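You operate a simulated robot arm through the tools that you are given. There is no shell and no other tool. Be economical: measure what you need, move in short steps, check, and stop when the job is done.

The job below is to be done with a simulated robot arm. You get a single attempt, and the scene is never put back.

JOB
Tip the yellow powder through the grid and clear the lumps into the drawer.
Fine: tip the tub out, put it back on the table, run the slider over and back, shut the flap last. Spill nothing. Where these are worked on the way, their far stop is far enough and under half their travel is too little: table flap.

It is judged by the outcome, as a careful person would: the job done as asked, and still so three seconds after it is handed in. It fails if anything else is knocked over, pushed out of place, dropped, spilled or broken.

ROBOT AND FRAMES
A 7-joint arm with a two-finger parallel gripper, fixed in place. Base frame: the origin is at the foot of the arm, x ahead of it, y to its left, z up. Units: mm, degrees, N and s.
With the tool pointing down near the work surface it reaches from about 280 to 480 mm from the base axis. Its first joint turns from -166.0 to 166.0 degrees. Payload 3.91 kg.
The tool frame sits at the grasp point between the pads (the TCP): z along the fingers, y along the line on which they close. The tips reach 30 mm beyond it. Largest opening 110 mm; finger width 20, thickness 10; the body of the gripper, 48 by 112 mm, starts 55 mm behind the TCP.
Orientation is told as [roll, pitch, yaw] about the base's x, y, z axes, in that order, counted from this pose: with the fingers straight down and closing along the base's y, the tool's x points along the base's -x, its y along +y and its z along -z.

CONTROLS
- The arm moves only by the tool arm_command. Its argument "moves" is a list of rows, each a list of 7 numbers: the shift along the tool's x, y, z in cm, then the turn, a rotation vector about the tool's x, y, z in degrees, then the opening, from 0 (shut) to 1 (fully open). In form: [[x, y, z, wx, wy, wz, jaw], ...]. A call has 1 to 20 rows; each row is the pose to reach, as a shift and turn from the pose commanded when the call began, along the tool's axes at that moment. Each row takes 0.2 s and may step no farther than 50 mm and 8.6 degrees from the row before; otherwise, or with a gripper value out of range, the whole call is refused. A pose out of reach is approached as far as the arm can. The call stops where the force on the tool passes 80 N (or 10 N more than at its start, if that is more) or the arm is blocked; 0.2 s more then pass. Each finger travels about 153 mm/s and halts on what it meets, pressing with about 31 N; the grip force reading is that of the motor and also rises with nothing between the fingers. The clock runs only during rows and for 0.2 s after the last one: add rows that repeat a pose to give the fingers time. The reply holds the time, the measured pose of the TCP, the force on the tool along the base axes, the opening and the grip force, in the units named above and with some noise, with the torque about the TCP (base axes, N m) and any sound that the robot's microphone picked up.
- Cameras (640 x 400 px; columns grow to the right, rows downward): "scene" is fixed at [50.2, 501.3, 1569.7]; the picture's right is [0.88, 0.48, 0.00], its down [0.03, -0.06, -1.00] and it looks along [-0.48, 0.87, -0.07] (base axes); focal length 214 px, centre (320, 200). "wrist" rides on the gripper at [77, 7, -115] in the tool frame; the picture's right is [-0.09, 1.00, 0.00], its down [-0.80, -0.07, -0.59] and it looks along [-0.59, -0.05, 0.80] (tool axes); focal length 270 px, centre (320, 200). There is no depth. A picture from a camera that has moved, and an enlarged one, comes with that camera's place and axes in the base frame and with its lens.
- capture(camera): a new picture of that camera. The clock stands still meanwhile.
- lift_body(by): slides the trunk up (or, below 0, down) by that many mm; the arm rides with it, the base frame stays. It gives what a move gives, with no picture.
- zoom(camera, box): a new picture of the part [left, top, right, bottom] of that camera's present view, enlarged. The clock stands still meanwhile.
- finish_job(): hands the job in; it is judged then, once.

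Work in short steps. Places have to be worked out from the pictures, the camera data and where the tool is seen: move nearer, look again, correct. Check each grasp and each placing, and mend what went wrong. You have 120 turns and 84 pictures in all, those below and enlarged ones among them. Open the gripper and draw the arm clear of the work before you hand the job in, unless the task says otherwise; then end with one line.

The tools are called after "Call:" as name(argument=value, ...) on one line, values as JSON. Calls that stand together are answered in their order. arm_command: Moves the arm, as the interface text tells. Its arguments: {"type":"object","properties":{"moves":{"type":"array"}},"required":["moves"]} The other tools are called the same way: lift_body (by) slides the trunk up or down; capture (camera) takes a picture; zoom (camera, box) takes an enlarged picture of a part of a camera's view; finish_job () hands the job in.

At the start:

```text
time: 0.0
tcp_pos: [165.7, 292.8, 1444.4]
orientation: [0.0, 0.0, 0.0]
wrist_force: [-1.3, -1.6, -0.1]
moment: [0.0, 0.03, -0.02]
gripper_width: 109.9
gripper_force: 0.0
trunk travel left (down, up): [-539.0, 71.0]
```

scene: 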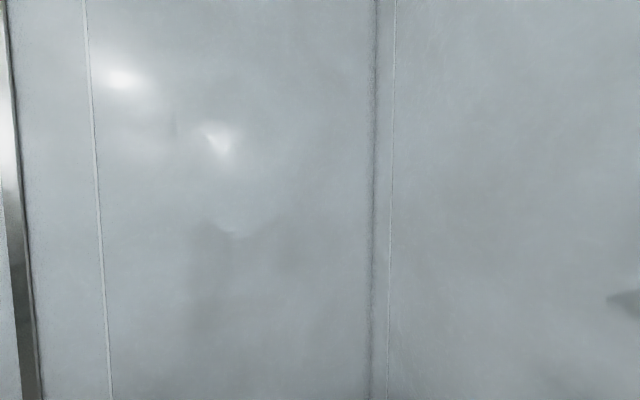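
wrist: 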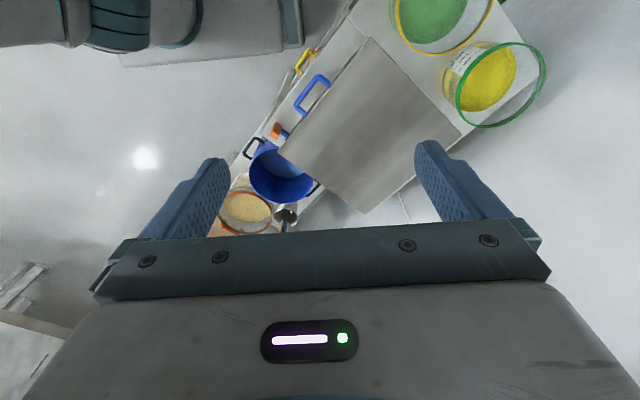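

The wrist view shows a table with tubs and a grid box far below; I enlarge it to make out what is there.

Call:
zoom(camera="wrist", box=[200, 0, 380, 240])

Call:
zoom(camera="wrist", box=[360, 0, 560, 150])

```text
1.67 times, centred on (290, 120) of wrist
camera zoom: at [90.3, 300.1, 1558.9], right [0.09, 1.0, 0.0], down [0.8, -0.07, 0.59], along [0.59, -0.05, -0.8], focal length 450 px, centre (370, 333)
```

zoom: 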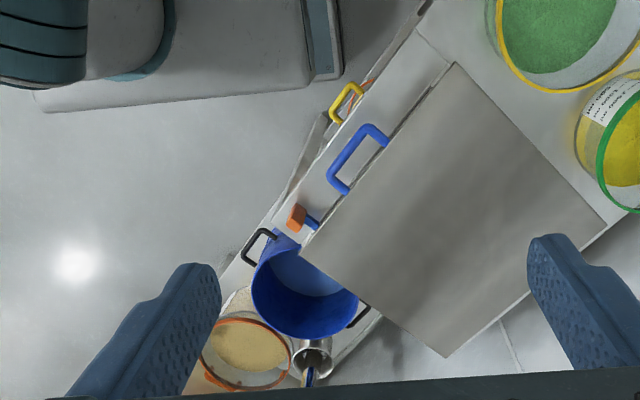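

```text
2.67 times, centred on (460, 75) of wrist
camera zoom: at [90.3, 300.1, 1558.9], right [0.09, 1.0, 0.0], down [0.8, -0.07, 0.59], along [0.59, -0.05, -0.8], focal length 721 px, centre (-53, 533)
```

zoom: 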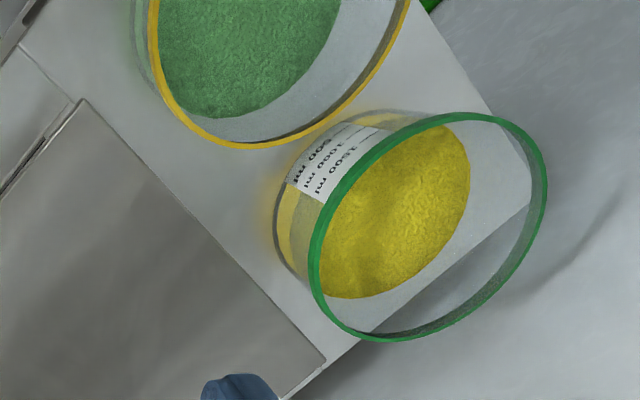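

To judge heights I need parallax, so I take one full wrist view after lowering the trunk by 100 mm.

Call:
lift_body(by=-100)

Call:
capture(camera="wrist")

Call:
capture(camera="scene")

```text
time: 1.3
tcp_pos: [166.2, 292.6, 1343.1]
orientation: [0.0, 0.0, -0.1]
wrist_force: [-0.7, 0.0, 0.3]
moment: [0.0, 0.0, -0.03]
gripper_width: 110.0
gripper_force: 0.0
trunk travel left (down, up): [-439.0, 171.0]
```

```text
79 pictures are left
camera wrist: at [90.3, 300.0, 1458.9], right [0.09, 1.0, 0.0], down [0.8, -0.07, 0.59], along [0.59, -0.05, -0.8], focal length 270 px, centre (320, 200)
```

wrist: 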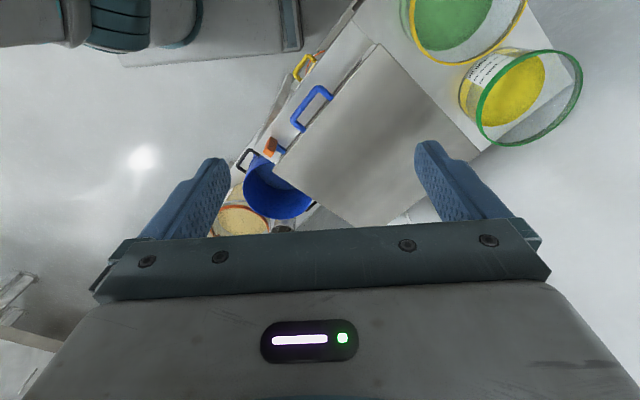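

```text
78 pictures are left
```

scene: 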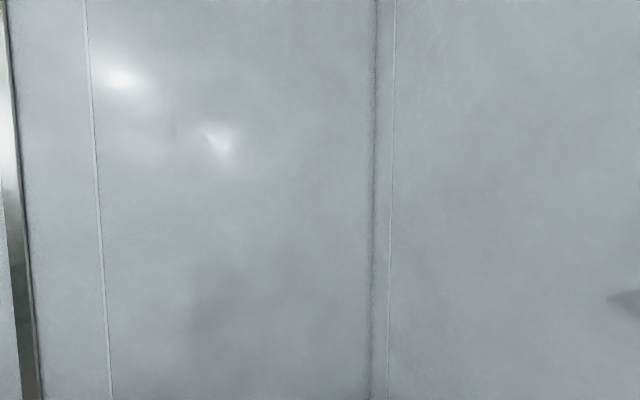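

The flap-like plate seems to lie near z≈950, turned about 45° to the base, with the tubs beside it. I turn the tool to face the table (yaw 45) and draw it back a little to look.

Call:
arm_command(moves=[[-0.6, -1.5, 0, 0, 0, -7.5, 1], [-1.2, -3, 0, 0, 0, -15, 1], [-1.7, -4.6, 0, 0, 0, -22.5, 1], [-2.3, -6.2, 0, 0, 0, -30, 1], [-2.8, -7.7, 0, 0, 0, -37.5, 1], [-3.4, -9.3, 0, 0, 0, -45, 1]])

Call:
capture(camera="wrist")

```text
time: 2.7
tcp_pos: [199.2, 199.3, 1342.6]
orientation: [0.1, 0.0, 45.2]
wrist_force: [-0.3, 0.0, -0.1]
moment: [0.0, 0.02, 0.02]
gripper_width: 109.8
gripper_force: 0.0
trunk travel left (down, up): [-439.0, 171.0]
```

```text
77 pictures are left
camera wrist: at [142.2, 149.9, 1458.8], right [-0.64, 0.76, 0.0], down [0.62, 0.52, 0.59], along [0.45, 0.38, -0.8], focal length 270 px, centre (320, 200)
```

wrist: 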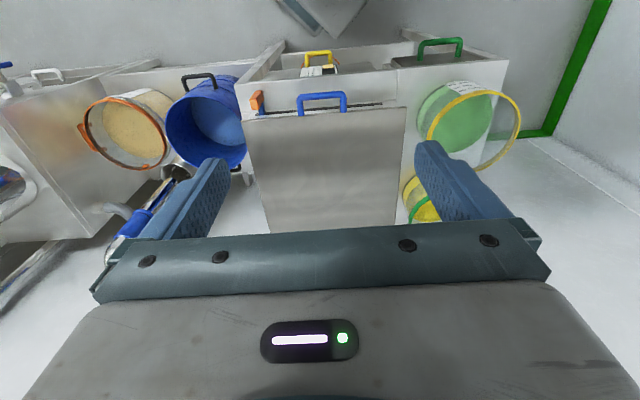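

Call:
zoom(camera="wrist", box=[200, 20, 540, 235])

```text
1.86 times, centred on (370, 128) of wrist
camera zoom: at [142.2, 149.9, 1458.8], right [-0.64, 0.76, 0.0], down [0.62, 0.52, 0.59], along [0.45, 0.38, -0.8], focal length 503 px, centre (227, 335)
```

zoom: 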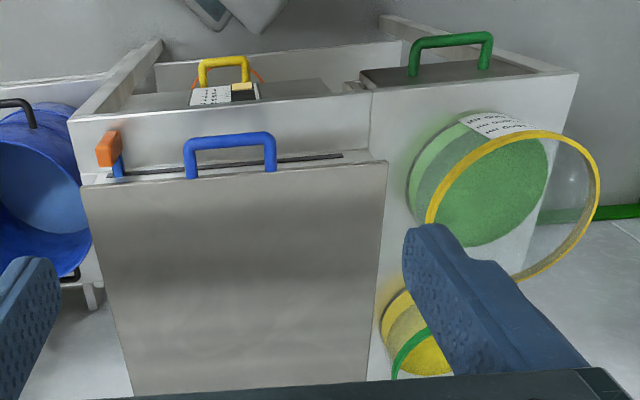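

The bench has a blue-handled plate (flap), an orange knob in a slot (slider), a yellow-handled part in front and a green-handled one to the right. I raise the trunk and tilt the view outwards for an overview including the yellow tub.

Call:
lift_body(by=150)

Call:
arm_command(moves=[[0, 0, 0, 0, -8, 0, 1], [0, 0, 0, 0, -16, 0, 1], [0, 0, 0, 0, -24, 0, 1]])

Call:
capture(camera="wrist")

```text
time: 4.5
tcp_pos: [200.1, 199.9, 1493.8]
orientation: [0.1, 0.0, 45.0]
wrist_force: [-0.4, -0.2, 0.2]
moment: [0.0, -0.02, 0.01]
gripper_width: 110.2
gripper_force: 0.2
trunk travel left (down, up): [-589.0, 21.0]
```

```text
time: 5.3
tcp_pos: [199.1, 198.8, 1494.5]
orientation: [0.0, -24.2, 44.9]
wrist_force: [-0.5, 0.1, -0.5]
moment: [-0.01, 0.01, 0.02]
gripper_width: 109.9
gripper_force: 0.0
trunk travel left (down, up): [-589.0, 21.0]
```

```text
75 pictures are left
camera wrist: at [112.9, 121.1, 1567.5], right [-0.65, 0.76, 0.04], down [0.39, 0.29, 0.87], along [0.65, 0.58, -0.49], focal length 270 px, centre (320, 200)
```

wrist: 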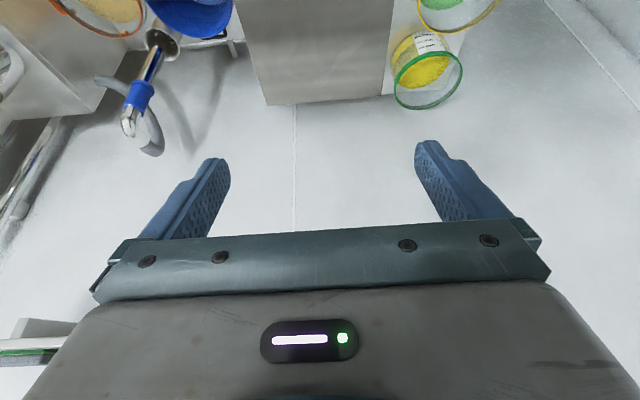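

Nothing lies beyond the bench. Now I tilt the other way and look straight down on the bench from farther out.

Call:
arm_command(moves=[[0, 0, 0, 0, 8, 0, 1], [0, 0, 0, 0, 16, 0, 1], [0, 0, 0, 0, 24, 0, 1], [0, 0, 0, 0, 32, 0, 1], [0, 0, 0, 0, 40, 0, 1], [0, 0, 0, 0, 48, 0, 1]])

Call:
capture(camera="wrist")

```text
time: 6.7
tcp_pos: [204.5, 216.9, 1420.8]
orientation: [1.4, 17.0, 45.0]
wrist_force: [-2.6, 3.1, 0.3]
moment: [-0.27, -0.21, 0.08]
gripper_width: 110.1
gripper_force: 0.1
out of reach, approached as far as the arm can: row 4, 5, 6
trunk travel left (down, up): [-589.0, 21.0]
```

```text
74 pictures are left
camera wrist: at [174.0, 192.4, 1553.7], right [-0.64, 0.77, 0.0], down [0.73, 0.6, 0.33], along [0.26, 0.21, -0.94], focal length 270 px, centre (320, 200)
```

wrist: 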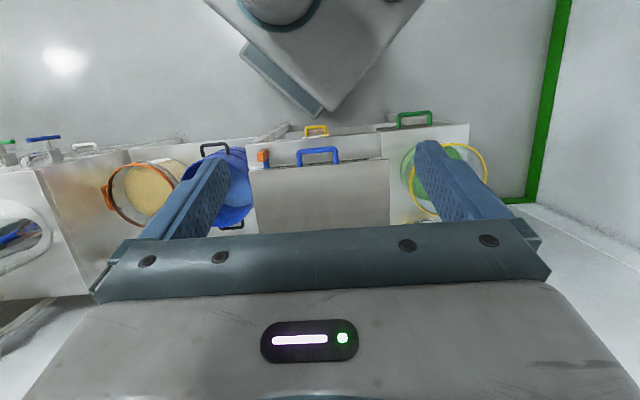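

Call:
zoom(camera="wrist", box=[230, 90, 490, 240])

```text
2.46 times, centred on (360, 165) of wrist
camera zoom: at [174.0, 192.4, 1553.7], right [-0.64, 0.77, 0.0], down [0.73, 0.6, 0.33], along [0.26, 0.21, -0.94], focal length 665 px, centre (222, 286)
```

zoom: 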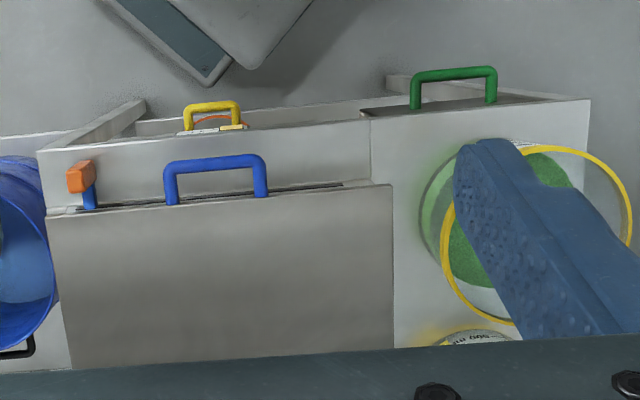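

The arm cannot tilt that far there. I return to straight down and then lower the trunk for a nearer look.

Call:
arm_command(moves=[[0, 0, 0, 0, -8, 0, 1], [0, 0, 0, 0, -16, 0, 1]])

Call:
lift_body(by=-250)

Call:
capture(camera="wrist")

```text
time: 7.3
tcp_pos: [200.9, 213.4, 1422.0]
orientation: [1.7, 0.6, 45.1]
wrist_force: [-0.4, 0.1, 0.5]
moment: [0.04, -0.04, 0.02]
gripper_width: 109.9
gripper_force: 0.1
trunk travel left (down, up): [-589.0, 21.0]
```

```text
time: 9.9
tcp_pos: [201.1, 215.1, 1172.0]
orientation: [1.6, 0.8, 45.2]
wrist_force: [-0.1, 0.1, -0.3]
moment: [-0.01, 0.01, 0.02]
gripper_width: 109.9
gripper_force: 0.1
trunk travel left (down, up): [-339.0, 271.0]
```

```text
72 pictures are left
camera wrist: at [147.1, 164.0, 1288.4], right [-0.64, 0.77, 0.03], down [0.63, 0.51, 0.58], along [0.43, 0.39, -0.81], focal length 270 px, centre (320, 200)
```

wrist: 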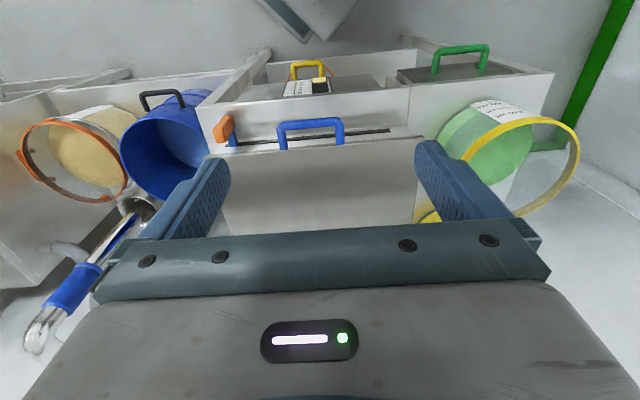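

Call:
zoom(camera="wrist", box=[180, 30, 440, 190])

Call:
zoom(camera="wrist", box=[380, 30, 600, 240])

```text
2.46 times, centred on (310, 110) of wrist
camera zoom: at [147.1, 164.0, 1288.4], right [-0.64, 0.77, 0.03], down [0.63, 0.51, 0.58], along [0.43, 0.39, -0.81], focal length 665 px, centre (345, 422)
```

zoom: 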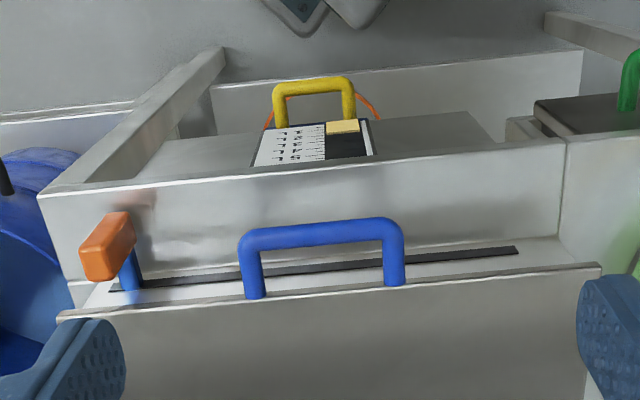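

```text
1.90 times, centred on (490, 135) of wrist
camera zoom: at [147.1, 164.0, 1288.4], right [-0.64, 0.77, 0.03], down [0.63, 0.51, 0.58], along [0.43, 0.39, -0.81], focal length 515 px, centre (-4, 324)
```

zoom: 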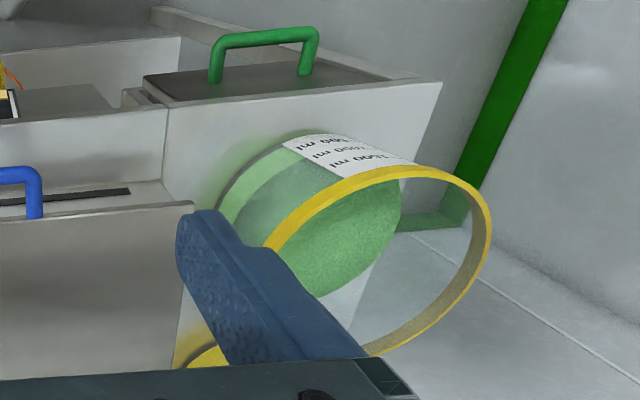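

Scaling between views puts the plate near z≈900 with its near edge about 400 mm out along the 45° direction. I square up the tool and lower by 100 mm for a clean parallax pair.

Call:
arm_command(moves=[[0, -1.0, 0, 1.6, -0.8, 0, 1], [0, -1.0, 0, 1.6, -0.8, 0, 1]])

Call:
zoom(camera="wrist", box=[190, 30, 510, 230])

Call:
lift_body(by=-100)

Call:
zoom(camera="wrist", box=[190, 30, 510, 230])

```text
time: 10.5
tcp_pos: [209.5, 207.8, 1171.2]
orientation: [0.0, 0.0, 45.0]
wrist_force: [0.1, 0.0, -0.3]
moment: [-0.02, -0.04, 0.0]
gripper_width: 109.9
gripper_force: 0.0
trunk travel left (down, up): [-339.0, 271.0]
```

```text
2.00 times, centred on (350, 130) of wrist
camera zoom: at [150.9, 157.7, 1286.6], right [-0.64, 0.77, 0.0], down [0.62, 0.52, 0.59], along [0.46, 0.38, -0.8], focal length 541 px, centre (260, 340)
```

zoom: 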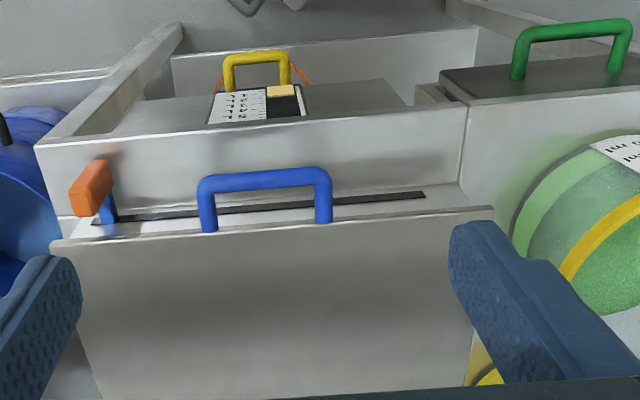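

```text
time: 11.8
tcp_pos: [209.5, 207.0, 1071.0]
orientation: [0.0, 0.1, 45.2]
wrist_force: [0.4, 0.5, 0.1]
moment: [0.0, 0.0, 0.02]
gripper_width: 110.1
gripper_force: 0.1
trunk travel left (down, up): [-239.0, 371.0]
```

```text
2.00 times, centred on (350, 130) of wrist
camera zoom: at [150.9, 157.9, 1186.6], right [-0.64, 0.77, 0.0], down [0.62, 0.52, 0.59], along [0.46, 0.38, -0.8], focal length 541 px, centre (260, 340)
```

zoom: 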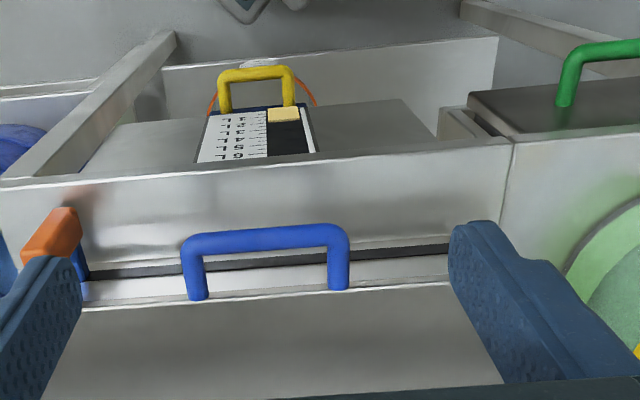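

Parallax places the plate's near edge and blue handle at z≈895 with the handle sticking out horizontally toward the robot, the slider slot/knob at z≈815–830 in a box front below it, and the yellow handle far lower. I look at the plate's far and side edges to learn how it opens.

Call:
lift_body(by=120)

Call:
arm_command(moves=[[0, 0, 0, 0, -8, 0, 1], [0, 0, 0, 0, -16, 0, 1], [0, 0, 0, 0, -20, 0, 1]])

Call:
zoom(camera="wrist", box=[200, 0, 520, 200])

```text
time: 13.3
tcp_pos: [207.6, 207.3, 1192.1]
orientation: [0.0, 0.0, 45.1]
wrist_force: [0.4, 0.7, 0.4]
moment: [-0.03, 0.02, -0.02]
gripper_width: 109.9
gripper_force: 0.0
trunk travel left (down, up): [-359.0, 251.0]
```

```text
time: 14.1
tcp_pos: [208.2, 207.8, 1191.3]
orientation: [-0.1, -20.1, 45.1]
wrist_force: [-1.1, 0.2, 0.4]
moment: [0.03, -0.03, 0.0]
gripper_width: 109.9
gripper_force: 0.1
trunk travel left (down, up): [-359.0, 251.0]
```

```text
2.00 times, centred on (360, 100) of wrist
camera zoom: at [126.2, 133.2, 1273.4], right [-0.65, 0.76, 0.03], down [0.44, 0.34, 0.83], along [0.63, 0.55, -0.55], focal length 541 px, centre (240, 400)
```

zoom: 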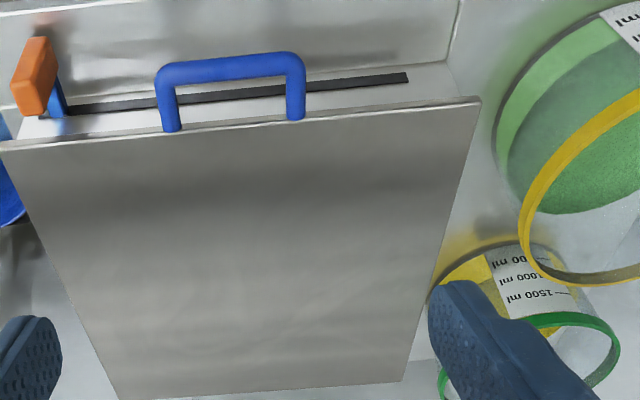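

No hinges show from above. I lower further to look under the plate's front edge.

Call:
lift_body(by=-200)

Call:
capture(camera="wrist")

```text
time: 16.3
tcp_pos: [210.1, 206.7, 991.0]
orientation: [0.0, -20.0, 45.0]
wrist_force: [0.1, 0.3, -0.5]
moment: [-0.02, -0.03, 0.04]
gripper_width: 110.1
gripper_force: 0.1
trunk travel left (down, up): [-159.0, 451.0]
```

```text
66 pictures are left
camera wrist: at [126.5, 133.3, 1073.6], right [-0.65, 0.76, 0.03], down [0.44, 0.34, 0.83], along [0.62, 0.55, -0.55], focal length 270 px, centre (320, 200)
```

wrist: 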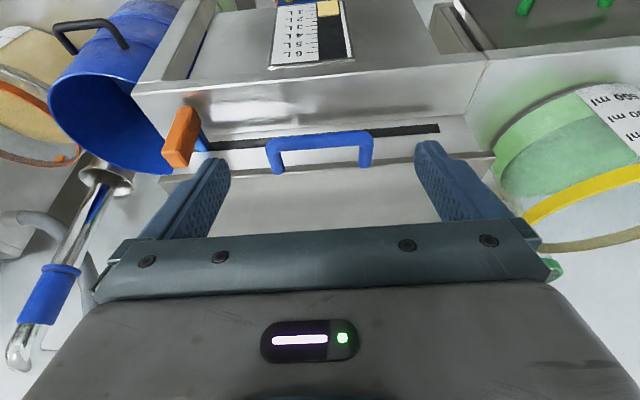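

Call:
zoom(camera="wrist", box=[120, 0, 500, 230])

```text
1.68 times, centred on (310, 115) of wrist
camera zoom: at [126.5, 133.3, 1073.6], right [-0.65, 0.76, 0.03], down [0.44, 0.34, 0.83], along [0.62, 0.55, -0.55], focal length 455 px, centre (337, 343)
```

zoom: 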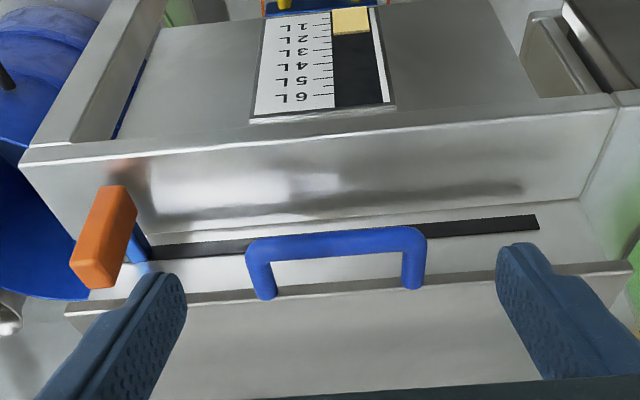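

This shows it well: a ledge at z≈815, a box front with the slot at z≈840, and the flap plate on top at z≈895 with its handle sticking out toward the robot. Next I look at the yellow tub more closely by turning towards it at a safe height.

Call:
lift_body(by=200)

Call:
arm_command(moves=[[0, 0, 0, 0, 8, 0, 1], [0, 0, 0, 0, 16, 0, 1], [0, 0, 0, 0, 20, 0, 1], [0, 0, 0, 0, 20, 0, 1]])

Call:
arm_command(moves=[[0.0, 4, 0, 0, 0, -8, 1], [0.4, 8, 0, 0, 0, -16, 1], [1.0, 12, 0, 0, 0, -24, 1], [1.0, 12, 0, 0, 0, -24, 1]])

Call:
capture(camera="wrist")

```text
time: 18.4
tcp_pos: [207.6, 207.7, 1192.1]
orientation: [0.1, -19.9, 45.1]
wrist_force: [-0.2, 0.3, 0.6]
moment: [-0.01, 0.06, 0.0]
gripper_width: 109.9
gripper_force: 0.1
trunk travel left (down, up): [-359.0, 251.0]
```

```text
time: 19.4
tcp_pos: [209.3, 207.8, 1191.6]
orientation: [0.0, 0.0, 45.1]
wrist_force: [0.5, 0.7, -0.3]
moment: [-0.03, -0.04, -0.01]
gripper_width: 110.2
gripper_force: 0.1
trunk travel left (down, up): [-359.0, 251.0]
```

```text
time: 20.4
tcp_pos: [121.9, 283.7, 1189.9]
orientation: [0.2, 0.3, 68.3]
wrist_force: [-0.6, -0.8, -0.5]
moment: [-0.05, -0.01, -0.01]
gripper_width: 109.9
gripper_force: 0.1
trunk travel left (down, up): [-359.0, 251.0]
```

```text
64 pictures are left
camera wrist: at [89.2, 215.9, 1305.5], right [-0.89, 0.45, 0.0], down [0.37, 0.72, 0.59], along [0.26, 0.53, -0.81], focal length 270 px, centre (320, 200)
```

wrist: 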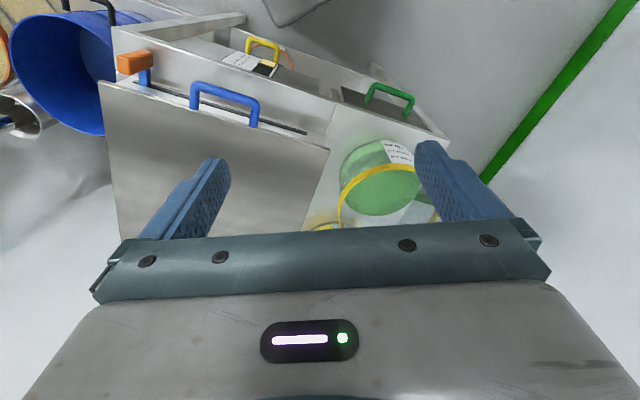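

The green tub stands in front of the yellow one. I tilt outwards to see the yellow tub itself.

Call:
arm_command(moves=[[0, 0, 0, 0, -8, 0, 1], [0, 0, 0, 0, -16, 0, 1], [0, 0, 0, 0, -24, 0, 1], [0, 0, 0, 0, -24, 0, 1]])

Call:
capture(camera="wrist")

Call:
zoom(camera="wrist", box=[200, 0, 520, 200])

```text
time: 21.4
tcp_pos: [118.8, 285.9, 1189.5]
orientation: [0.1, -23.6, 68.9]
wrist_force: [-0.1, 0.0, 0.6]
moment: [0.0, -0.01, 0.02]
gripper_width: 109.9
gripper_force: 0.1
trunk travel left (down, up): [-359.0, 251.0]
```

```text
63 pictures are left
camera wrist: at [71.9, 179.4, 1264.2], right [-0.9, 0.43, 0.04], down [0.25, 0.44, 0.87], along [0.36, 0.79, -0.5], focal length 270 px, centre (320, 200)
```

wrist: 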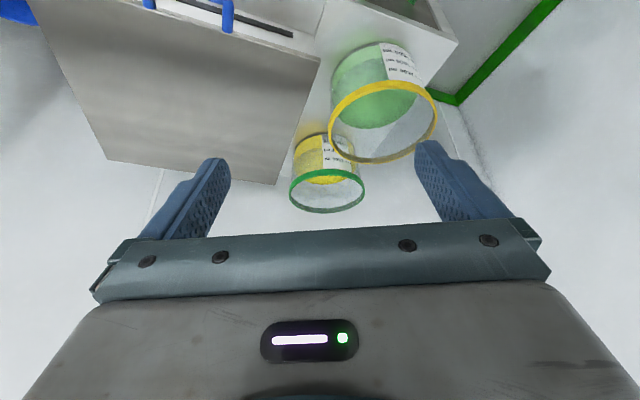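

```text
2.00 times, centred on (360, 100) of wrist
camera zoom: at [71.9, 179.4, 1264.2], right [-0.9, 0.43, 0.04], down [0.25, 0.44, 0.87], along [0.36, 0.79, -0.5], focal length 541 px, centre (240, 400)
```

zoom: 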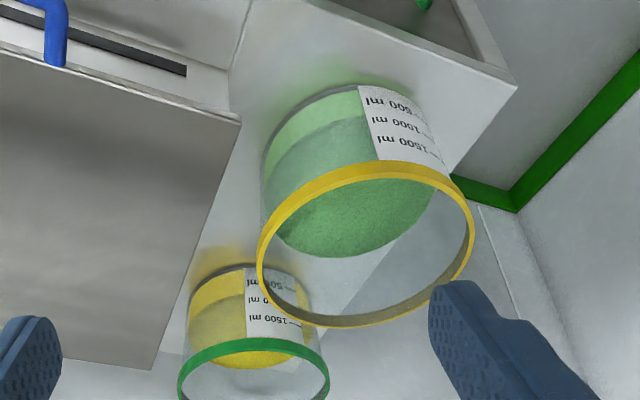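

The yellow tub is about 187 mm wide, rim z≈920, centre near (285, 695), so 750 mm from the base. I test the arm's reach in free space at this height, out along the present direction.

Call:
arm_command(moves=[[-4.57, 0, 2.03, 0, 0, 0, 1], [-9.13, 0, 4.07, 0, 0, 0, 1], [-13.7, 0, 6.1, 0, 0, 0, 1], [-18.27, 0, 8.13, 0, 0, 0, 1], [-22.8, 0, 10.17, 0, 0, 0, 1], [-27.4, 0, 12.2, 0, 0, 0, 1]])

Call:
capture(camera="wrist")

```text
refused: row 6 steps farther than a row can; nothing moved
```

```text
61 pictures are left
camera wrist: at [71.9, 179.4, 1264.2], right [-0.9, 0.43, 0.04], down [0.25, 0.44, 0.87], along [0.36, 0.79, -0.5], focal length 270 px, centre (320, 200)
```

wrist: 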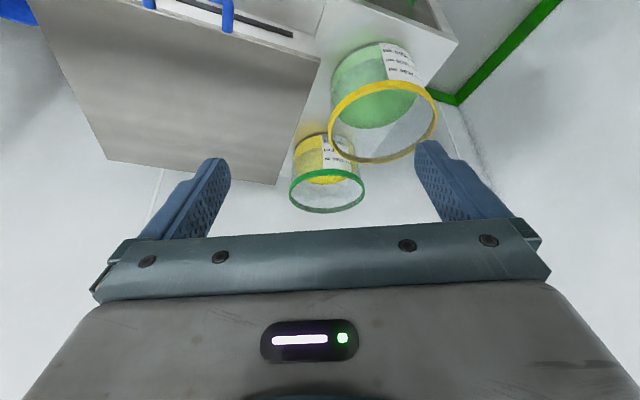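

The step was slightly too large; I repeat with 4.5 cm rows.

Call:
arm_command(moves=[[-4.1, 0, 1.83, 0, 0, 0, 1], [-8.2, 0, 3.66, 0, 0, 0, 1], [-12.3, 0, 5.5, 0, 0, 0, 1], [-16.4, 0, 7.3, 0, 0, 0, 1], [-20.5, 0, 9.15, 0, 0, 0, 1], [-24.6, 0, 11.0, 0, 0, 0, 1], [-28.7, 0, 12.8, 0, 0, 0, 1]])

```text
time: 23.0
tcp_pos: [227.7, 578.6, 1189.7]
orientation: [0.1, -23.9, 69.1]
wrist_force: [0.5, 0.2, -0.2]
moment: [-0.01, 0.0, -0.04]
gripper_width: 110.2
gripper_force: 0.0
trunk travel left (down, up): [-359.0, 251.0]
```

Reach is fine to 622 mm here. I try farther, to 690.

Call:
arm_command(moves=[[-3.2, 0, 1.43, 0, 0, 0, 1], [-6.4, 0, 2.86, 0, 0, 0, 1], [-6.4, 0, 2.86, 0, 0, 0, 1]])

```text
time: 23.8
tcp_pos: [246.7, 627.2, 1183.0]
orientation: [0.0, -24.0, 69.1]
wrist_force: [-0.1, 0.2, 1.0]
moment: [0.0, 0.0, 0.01]
gripper_width: 110.1
gripper_force: 0.1
out of reach, approached as far as the arm can: row 2, 3
trunk travel left (down, up): [-359.0, 251.0]
```

The limit is 674 at that tilt. I test with the tool tilted further outwards (−56°), which should reach the tub's side wall.

Call:
arm_command(moves=[[0, 0, 0, 0, -8, 0, 1], [0, 0, 0, 0, -16, 0, 1], [0, 0, 0, 0, -24, 0, 1], [0, 0, 0, 0, -32, 0, 1], [0, 0, 0, 0, -32, 0, 1]])

Call:
arm_command(moves=[[-2.2, 0, 3.3, 0, 0, 0, 1], [-4.4, 0, 6.6, 0, 0, 0, 1], [-6.6, 0, 9.9, 0, 0, 0, 1], [-6.6, 0, 9.9, 0, 0, 0, 1]])

Call:
capture(camera="wrist")

```text
time: 25.0
tcp_pos: [247.7, 627.8, 1182.8]
orientation: [0.0, -56.0, 69.0]
wrist_force: [-0.6, -0.4, -0.2]
moment: [-0.01, -0.02, -0.03]
gripper_width: 110.4
gripper_force: 0.0
trunk travel left (down, up): [-359.0, 251.0]
```

```text
time: 26.0
tcp_pos: [290.5, 739.1, 1181.8]
orientation: [-0.1, -56.0, 69.1]
wrist_force: [0.0, 0.5, 0.3]
moment: [0.0, 0.02, -0.04]
gripper_width: 110.1
gripper_force: 0.0
trunk travel left (down, up): [-359.0, 251.0]
```

```text
60 pictures are left
camera wrist: at [236.1, 612.6, 1183.3], right [-0.91, 0.4, 0.07], down [0.05, -0.07, 1.0], along [0.41, 0.91, 0.04], focal length 270 px, centre (320, 200)
```

wrist: 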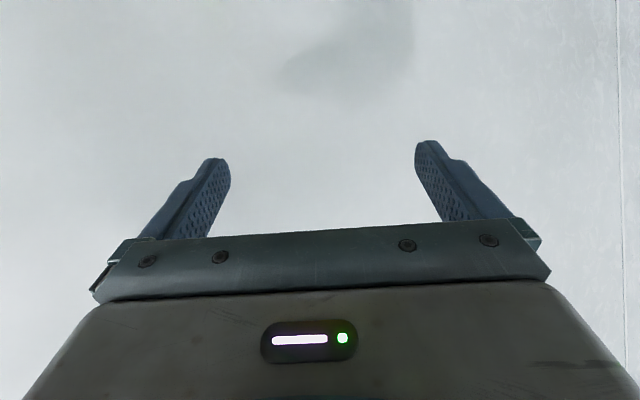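

Reach extends to at least 794 mm, so I can pinch the tub's flap-side wall with a tilted tool. Now I draw back and look down at the gap between the flap and the tub.

Call:
arm_command(moves=[[2, 0, -2.96, 0, 8, 0, 1], [4, 0, -5.92, 0, 16, 0, 1], [6, 0, -8.9, 0, 24, 0, 1], [8, 0, -11.85, 0, 32, 0, 1], [10, 0, -14.8, 0, 40, 0, 1], [12, 0, -17.8, 0, 48, 0, 1], [13.98, 0, -20.7, 0, 56, 0, 1], [13.98, 0, -20.7, 0, 56, 0, 1]])

Call:
arm_command(moves=[[0, 0, 0, 0, 0, 8, 1], [0, 0, 0, 0, 0, 16, 1], [0, 0, 0, 0, 0, 24, 1], [0, 0, 0, 0, 0, 24, 1]])

Call:
capture(camera="wrist")

```text
time: 27.8
tcp_pos: [200.5, 505.6, 1181.4]
orientation: [0.0, 0.2, 69.1]
wrist_force: [0.2, -0.3, -0.4]
moment: [0.01, 0.02, -0.02]
gripper_width: 109.9
gripper_force: 0.0
trunk travel left (down, up): [-359.0, 251.0]
```

```text
time: 28.8
tcp_pos: [199.7, 506.1, 1182.7]
orientation: [0.0, 0.0, 45.0]
wrist_force: [0.5, 0.3, 0.1]
moment: [-0.02, -0.01, 0.02]
gripper_width: 110.1
gripper_force: 0.1
trunk travel left (down, up): [-359.0, 251.0]
```

```text
59 pictures are left
camera wrist: at [142.6, 456.7, 1297.9], right [-0.64, 0.77, 0.0], down [0.62, 0.52, 0.59], along [0.46, 0.38, -0.8], focal length 270 px, centre (320, 200)
```

wrist: 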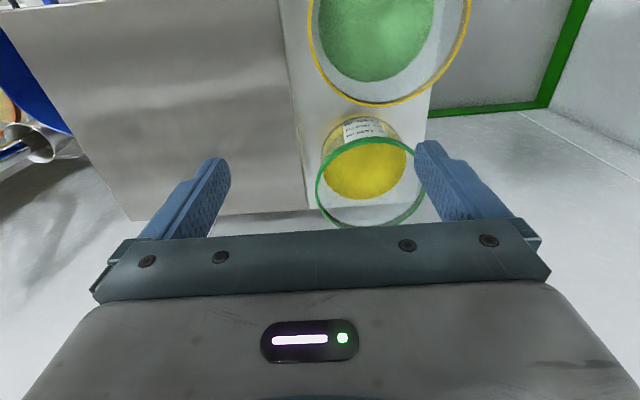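

Good view of flap edge and tub. I take an enlarged pair with a 100 mm height change to locate the rim and the flap edge accurately.

Call:
zoom(camera="wrist", box=[220, 40, 476, 240])

Call:
lift_body(by=-100)

Call:
zoom(camera="wrist", box=[220, 40, 476, 240])

```text
2.00 times, centred on (348, 140) of wrist
camera zoom: at [142.6, 456.7, 1297.9], right [-0.64, 0.77, 0.0], down [0.62, 0.52, 0.59], along [0.46, 0.38, -0.8], focal length 541 px, centre (264, 320)
```

zoom: 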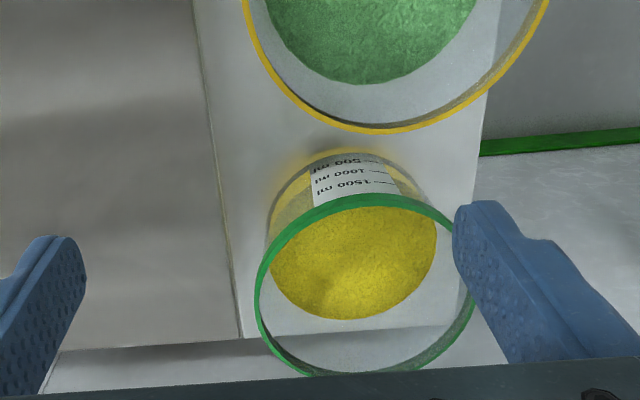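

```text
time: 30.2
tcp_pos: [201.0, 507.0, 1082.4]
orientation: [0.0, 0.0, 45.1]
wrist_force: [0.4, 0.2, -0.2]
moment: [0.01, 0.01, -0.02]
gripper_width: 110.1
gripper_force: 0.0
trunk travel left (down, up): [-259.0, 351.0]
```

```text
2.00 times, centred on (348, 140) of wrist
camera zoom: at [142.7, 456.5, 1197.9], right [-0.64, 0.77, 0.0], down [0.62, 0.52, 0.59], along [0.46, 0.38, -0.8], focal length 541 px, centre (264, 320)
```

zoom: 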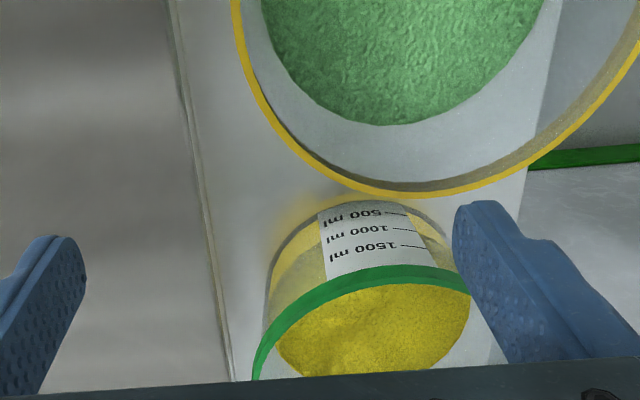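

Estimates: yellow tub centre (282, 683), rim radius 92, rim z≈922; flap right edge 18 mm from the rim; blue handle bar centred near (258, 258, 893). Next I move over the handle with the jaws turned to close across the bar.

Call:
arm_command(moves=[[1.1, -1.8, 0, 0, 0, 7.5, 1], [2.2, -3.6, 0, 0, 0, 15, 1], [3.4, -5.4, 0, 0, 0, 22.5, 1], [4.5, -7.2, 0, 0, 0, 30, 1], [5.6, -9, 0, 0, 0, 37.5, 1], [6.7, -10.8, 0, 0, 0, 45, 1], [7.9, -12.6, 0, 0, 0, 52.5, 1], [9, -14.4, 0, 0, 0, 60, 1], [10.1, -16.2, 0, 0, 0, 67.5, 1], [11.2, -18, 0, 0, 0, 75, 1], [12.4, -19.8, 0, 0, 0, 82.5, 1], [13.5, -21.6, 0, 0, 0, 90, 0.5], [13.5, -21.6, 0, 0, 0, 90, 0.5]])

Call:
capture(camera="wrist")

```text
time: 33.0
tcp_pos: [257.9, 257.8, 1082.2]
orientation: [0.0, 0.1, -45.1]
wrist_force: [-0.3, 0.2, -0.1]
moment: [-0.06, 0.0, -0.02]
gripper_width: 54.8
gripper_force: 0.1
trunk travel left (down, up): [-259.0, 351.0]
```

```text
56 pictures are left
camera wrist: at [209.5, 316.9, 1198.1], right [0.77, 0.64, 0.0], down [0.52, -0.62, 0.59], along [0.38, -0.46, -0.8], focal length 270 px, centre (320, 200)
```

wrist: 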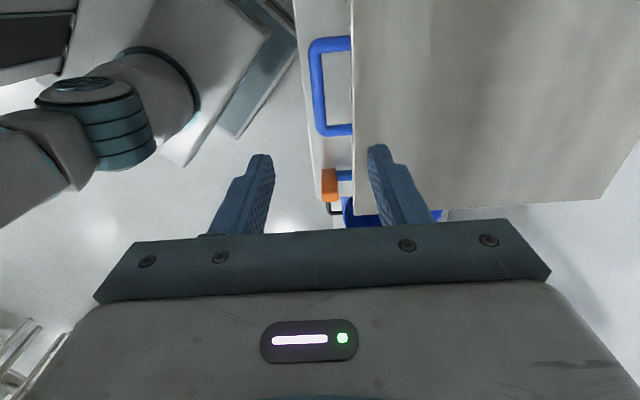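

The plan view shows the bar centre near (254, 256), 38 mm in front of the plate. I narrow the jaws, align, and lower to just above the bar.

Call:
arm_command(moves=[[0, -0.4, 0, 0, 0, 0, 0.3], [0, -0.4, 0, 0, 0, 0, 0.3], [0, -0.4, 0, 0, 0, 0, 0.3]])

Call:
lift_body(by=-135)

Call:
capture(camera="wrist")

```text
time: 33.8
tcp_pos: [255.3, 254.8, 1083.7]
orientation: [-0.1, 0.0, -44.8]
wrist_force: [0.3, 0.6, 0.0]
moment: [-0.01, -0.02, -0.01]
gripper_width: 33.0
gripper_force: 0.1
trunk travel left (down, up): [-259.0, 351.0]
```

```text
time: 35.4
tcp_pos: [255.6, 255.7, 947.4]
orientation: [0.0, 0.0, -44.9]
wrist_force: [0.5, -0.1, -0.5]
moment: [0.02, 0.02, -0.02]
gripper_width: 32.9
gripper_force: 0.2
trunk travel left (down, up): [-124.0, 486.0]
```

```text
55 pictures are left
camera wrist: at [206.7, 314.5, 1063.1], right [0.77, 0.64, 0.0], down [0.52, -0.62, 0.59], along [0.38, -0.46, -0.8], focal length 270 px, centre (320, 200)
```

wrist: 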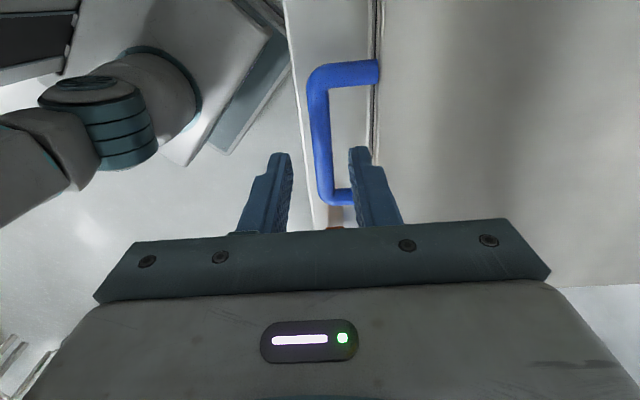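

The bar lies centred between the fingertips. I lower until the bar is at the TCP height, then close.

Call:
lift_body(by=-50)

Call:
arm_command(moves=[[0, 0, 0, 0, 0, 0, 0.2], [0, 0, 0, 0, 0, 0, 0.0], [0, 0, 0, 0, 0, 0, 0.0]])

Call:
capture(camera="wrist")

```text
time: 36.3
tcp_pos: [255.6, 255.4, 896.6]
orientation: [0.1, 0.0, -44.9]
wrist_force: [0.9, -0.4, 0.2]
moment: [0.0, -0.01, -0.01]
gripper_width: 33.0
gripper_force: 0.1
trunk travel left (down, up): [-74.0, 536.0]
```

```text
time: 37.1
tcp_pos: [255.9, 256.6, 898.5]
orientation: [0.1, 0.0, -45.0]
wrist_force: [7.3, 7.9, 3.3]
moment: [0.1, -0.12, -0.05]
gripper_width: 13.4
gripper_force: 44.5
trunk travel left (down, up): [-74.0, 536.0]
```

```text
54 pictures are left
camera wrist: at [207.4, 315.2, 1013.0], right [0.77, 0.64, 0.0], down [0.52, -0.62, 0.59], along [0.38, -0.46, -0.8], focal length 270 px, centre (320, 200)
```

wrist: 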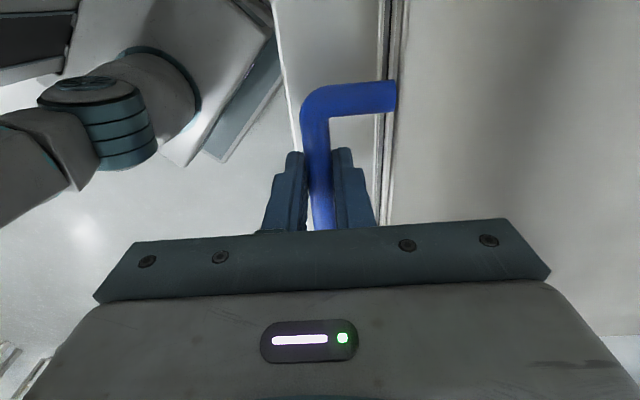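

Bar held (13.4 mm). I test a small lift of 10 mm and watch the force.

Call:
arm_command(moves=[[0, 0, -0.3, 0, 0, 0, 0], [0, 0, -0.6, 0, 0, 0, 0], [0, 0, -1.0, 0, 0, 0, 0], [0, 0, -1.0, 0, 0, 0, 0]])

```text
time: 38.1
tcp_pos: [255.3, 256.0, 907.8]
orientation: [0.0, -0.1, -45.0]
wrist_force: [8.9, 7.8, -3.5]
moment: [-0.08, -0.08, -0.04]
gripper_width: 13.6
gripper_force: 44.8
trunk travel left (down, up): [-74.0, 536.0]
```

It moved with little force. I lift 30 mm more (with a slight outward drift for a far hinge) and look whether the plate follows.

Call:
arm_command(moves=[[0, 0, -0.5, 0, 0, 0, 0], [0, 0, -1.0, 0, 0, 0, 0], [0, 0.05, -1.5, 0, 0, 0, 0], [0, 0.1, -2.0, 0, 0, 0, 0], [0, 0.15, -2.5, 0, 0, 0, 0], [0, 0.2, -3.0, 0, 0, 0, 0], [0, 0.2, -3.0, 0, 0, 0, 0]])

Call:
capture(camera="wrist")

```text
time: 39.7
tcp_pos: [257.8, 255.7, 937.7]
orientation: [0.0, 0.0, -44.9]
wrist_force: [10.8, 8.3, -5.0]
moment: [0.22, 0.1, -0.02]
gripper_width: 13.9
gripper_force: 44.9
trunk travel left (down, up): [-74.0, 536.0]
```

```text
53 pictures are left
camera wrist: at [209.3, 317.1, 1052.6], right [0.77, 0.64, 0.0], down [0.52, -0.62, 0.59], along [0.38, -0.46, -0.8], focal length 270 px, centre (320, 200)
```

wrist: 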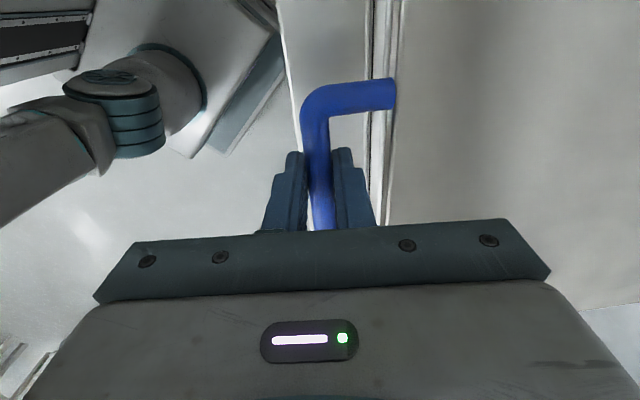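

The flap lifts with the handle, hinged at its far edge, at only a few newtons. I follow the arc (radius ≈379 about d≈740), using trunk lift for the early near-vertical part, with small outward corrections.

Call:
arm_command(moves=[[0, 0.2, 0, 0, 0, 0, 0], [0, 0.2, 0, 0, 0, 0, 0]])

Call:
lift_body(by=30)

Call:
arm_command(moves=[[0, 0.3, 0, 0, 0, 0, 0], [0, 0.56, 0, 0, 0, 0, 0], [0, 0.56, 0, 0, 0, 0, 0]])

Call:
lift_body(by=30)

Call:
arm_command(moves=[[0, 0.34, 0, 0, 0, 0, 0], [0, 0.34, 0, 0, 0, 0, 0]])

```text
time: 40.3
tcp_pos: [258.9, 257.3, 938.0]
orientation: [-0.1, 0.0, -44.9]
wrist_force: [0.5, -3.5, -1.9]
moment: [0.04, 0.31, -0.04]
gripper_width: 14.0
gripper_force: 45.1
trunk travel left (down, up): [-74.0, 536.0]
```

```text
time: 41.1
tcp_pos: [260.0, 261.2, 966.5]
orientation: [0.2, 0.0, -44.9]
wrist_force: [18.7, 17.0, -4.3]
moment: [0.27, -0.35, -0.06]
gripper_width: 13.8
gripper_force: 45.1
trunk travel left (down, up): [-104.0, 506.0]
```

```text
time: 41.9
tcp_pos: [260.4, 261.4, 968.4]
orientation: [0.1, 0.0, -45.0]
wrist_force: [-3.2, -8.2, -2.1]
moment: [0.13, 0.56, -0.05]
gripper_width: 13.6
gripper_force: 44.7
trunk travel left (down, up): [-104.0, 506.0]
```

```text
time: 42.6
tcp_pos: [265.1, 266.1, 996.8]
orientation: [0.0, 0.1, -44.9]
wrist_force: [21.4, 19.5, -6.8]
moment: [0.28, -0.37, -0.02]
gripper_width: 13.8
gripper_force: 44.7
trunk travel left (down, up): [-134.0, 476.0]
```

```text
time: 43.2
tcp_pos: [266.7, 265.8, 997.2]
orientation: [0.0, 0.0, -45.0]
wrist_force: [13.6, 9.1, -7.5]
moment: [0.47, 0.37, 0.01]
gripper_width: 13.6
gripper_force: 45.0
trunk travel left (down, up): [-134.0, 476.0]
```

Forces remain modest and fit an arc of radius about 350. I go on with the arm along that arc to about 32°, tilting the tool outwards as it goes.

Call:
arm_command(moves=[[0, 0.4, -0.9, -2, 0, 0, 0], [0, 0.7, -1.9, -4, 0, 0, 0], [0, 1.15, -3.0, -6, 0, 0, 0], [0, 1.6, -4.1, -8, 0, 0, 0], [0, 1.6, -4.1, -8, 0, 0, 0]])

Call:
arm_command(moves=[[0, 0, 0, 0, 0, 0, 0]])

```text
time: 44.4
tcp_pos: [275.8, 275.2, 1040.9]
orientation: [8.2, 0.0, -44.9]
wrist_force: [-4.1, -13.5, 2.6]
moment: [-0.49, -0.05, -0.06]
gripper_width: 13.7
gripper_force: 44.6
trunk travel left (down, up): [-134.0, 476.0]
```

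```text
time: 44.8
tcp_pos: [273.5, 275.1, 1039.5]
orientation: [8.2, 0.0, -44.9]
wrist_force: [-5.7, -15.6, 5.2]
moment: [-0.42, -0.24, -0.13]
gripper_width: 13.8
gripper_force: 45.3
trunk travel left (down, up): [-134.0, 476.0]
```

Slightly too far out now (−14 N), so the arc is nearer r≈395. I continue with a corrected path.

Call:
arm_command(moves=[[0, 0.35, -0.8, -2, 0, 0, 0], [0, 0.84, -1.6, -4, 0, 0, 0], [0, 1.4, -2.45, -6, 0, 0, 0], [0, 1.99, -3.25, -8, 0, 0, 0], [0, 2.6, -4.1, -10, 0, 0, 0], [0, 3.23, -4.89, -12, 0, 0, 0], [0, 3.23, -4.89, -12, 0, 0, 0]])

Call:
capture(camera="wrist")

```text
time: 46.4
tcp_pos: [292.2, 293.7, 1093.4]
orientation: [20.1, 0.0, -44.9]
wrist_force: [-8.6, -9.7, 6.1]
moment: [0.02, 0.3, 0.0]
gripper_width: 13.7
gripper_force: 45.6
trunk travel left (down, up): [-134.0, 476.0]
```

```text
52 pictures are left
camera wrist: at [215.8, 323.6, 1203.8], right [0.72, 0.6, 0.34], down [0.38, -0.76, 0.53], along [0.58, -0.26, -0.77], focal length 270 px, centre (320, 200)
```

wrist: 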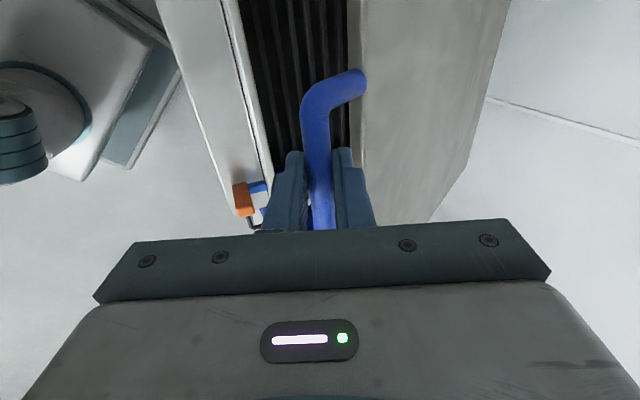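

The grid bars appear beneath the flap. Fit now r≈410, hinge d≈772; I continue to about 41°.

Call:
arm_command(moves=[[0, 1.1, -0.98, -2, 0, 0, 0], [0, 2.19, -1.96, -4, 0, 0, 0], [0, 3.37, -2.79, -6, 0, 0, 0], [0, 4.54, -3.59, -8, 0, 0, 0], [0, 5.77, -4.33, -10, 0, 0, 0], [0, 7.0, -5.06, -12, 0, 0, 0], [0, 7.0, -5.06, -12, 0, 0, 0]])

```text
time: 48.0
tcp_pos: [328.6, 328.8, 1162.7]
orientation: [32.0, 0.0, -44.9]
wrist_force: [2.0, 0.3, -4.5]
moment: [-0.09, 0.12, -0.03]
gripper_width: 13.6
gripper_force: 45.1
trunk travel left (down, up): [-134.0, 476.0]
```

Balanced (≈5 N). Continue the arc to about 61°, in half steps.

Call:
arm_command(moves=[[0, 1.38, -0.38, -2, 0, 0, 0], [0, 2.76, -0.76, -4, 0, 0, 0], [0, 4.16, -1.05, -6, 0, 0, 0], [0, 5.56, -1.3, -8, 0, 0, 0], [0, 6.96, -1.48, -10, 0, 0, 0], [0, 8.37, -1.64, -12, 0, 0, 0], [0, 9.78, -1.73, -14, 0, 0, 0], [0, 11.2, -1.8, -16, 0, 0, 0], [0, 12.6, -1.79, -18, 0, 0, 0], [0, 14.05, -1.75, -20, 0, 0, 0], [0, 14.05, -1.75, -20, 0, 0, 0]])

```text
time: 50.4
tcp_pos: [383.6, 386.5, 1212.1]
orientation: [52.7, 0.0, -45.4]
wrist_force: [2.4, -26.5, 31.0]
moment: [-0.27, -0.41, -0.1]
gripper_width: 13.5
gripper_force: 44.8
out of reach, approached as far as the arm can: row 3, 4, 5, 6, 7, 8, 9, 10, 11
trunk travel left (down, up): [-134.0, 476.0]
```

The arm hit its height limit, so I raise the trunk 22 mm to relieve it, then check.

Call:
lift_body(by=22)

Call:
capture(camera="wrist")

```text
time: 51.1
tcp_pos: [391.5, 397.6, 1220.9]
orientation: [51.1, -0.1, -45.2]
wrist_force: [31.2, -10.2, -32.8]
moment: [-0.18, -0.2, -0.05]
gripper_width: 13.2
gripper_force: 45.2
trunk travel left (down, up): [-156.0, 454.0]
```

```text
51 pictures are left
camera wrist: at [279.0, 392.2, 1298.2], right [0.51, 0.38, 0.77], down [0.2, -0.93, 0.32], along [0.84, 0.0, -0.55], focal length 270 px, centre (320, 200)
```

wrist: 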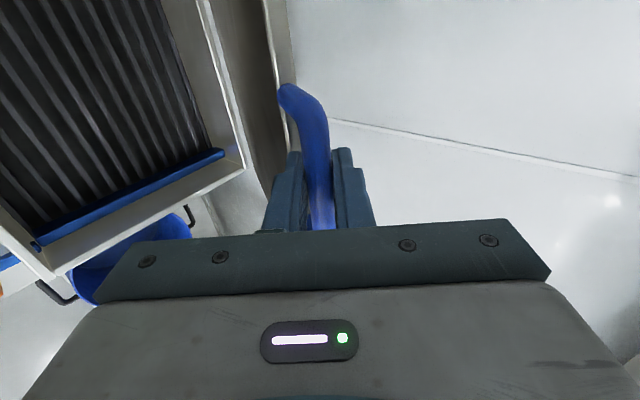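

Still held; the grid and blue slider blade are clear below. I proceed outward with the arm and alternate trunk lifts.

Call:
arm_command(moves=[[-0.15, 0.8, 0.97, 0, 0, 0, 0], [-0.3, 1.57, 1.94, 0, 0, 0, 0], [-0.3, 1.9, 2.3, -3, 0, 0, 0]])

Call:
lift_body(by=20)

Call:
arm_command(moves=[[-0.1, 0.8, 1.0, 0, 0, 0, 0], [-0.1, 1.6, 2.0, 0, 0, 0, 0], [-0.1, 2.2, 2.8, -3, 0, 0, 0]])

```text
time: 51.9
tcp_pos: [403.1, 409.9, 1229.1]
orientation: [55.5, 0.2, -44.8]
wrist_force: [8.6, -16.9, 9.6]
moment: [-0.19, 0.02, -0.04]
gripper_width: 13.8
gripper_force: 45.0
out of reach, approached as far as the arm can: row 1, 2, 3
trunk travel left (down, up): [-156.0, 454.0]
```

```text
time: 52.6
tcp_pos: [413.0, 420.0, 1233.5]
orientation: [53.9, -0.1, -44.8]
wrist_force: [20.7, 1.7, -44.6]
moment: [0.16, 0.18, 0.19]
gripper_width: 13.7
gripper_force: 45.2
trunk travel left (down, up): [-176.0, 434.0]
```

```text
time: 53.4
tcp_pos: [424.3, 431.3, 1241.5]
orientation: [58.7, 0.1, -45.3]
wrist_force: [13.9, -20.3, 10.4]
moment: [-0.31, -0.15, 0.25]
gripper_width: 14.2
gripper_force: 44.8
out of reach, approached as far as the arm can: row 1, 2, 3
trunk travel left (down, up): [-176.0, 434.0]
```

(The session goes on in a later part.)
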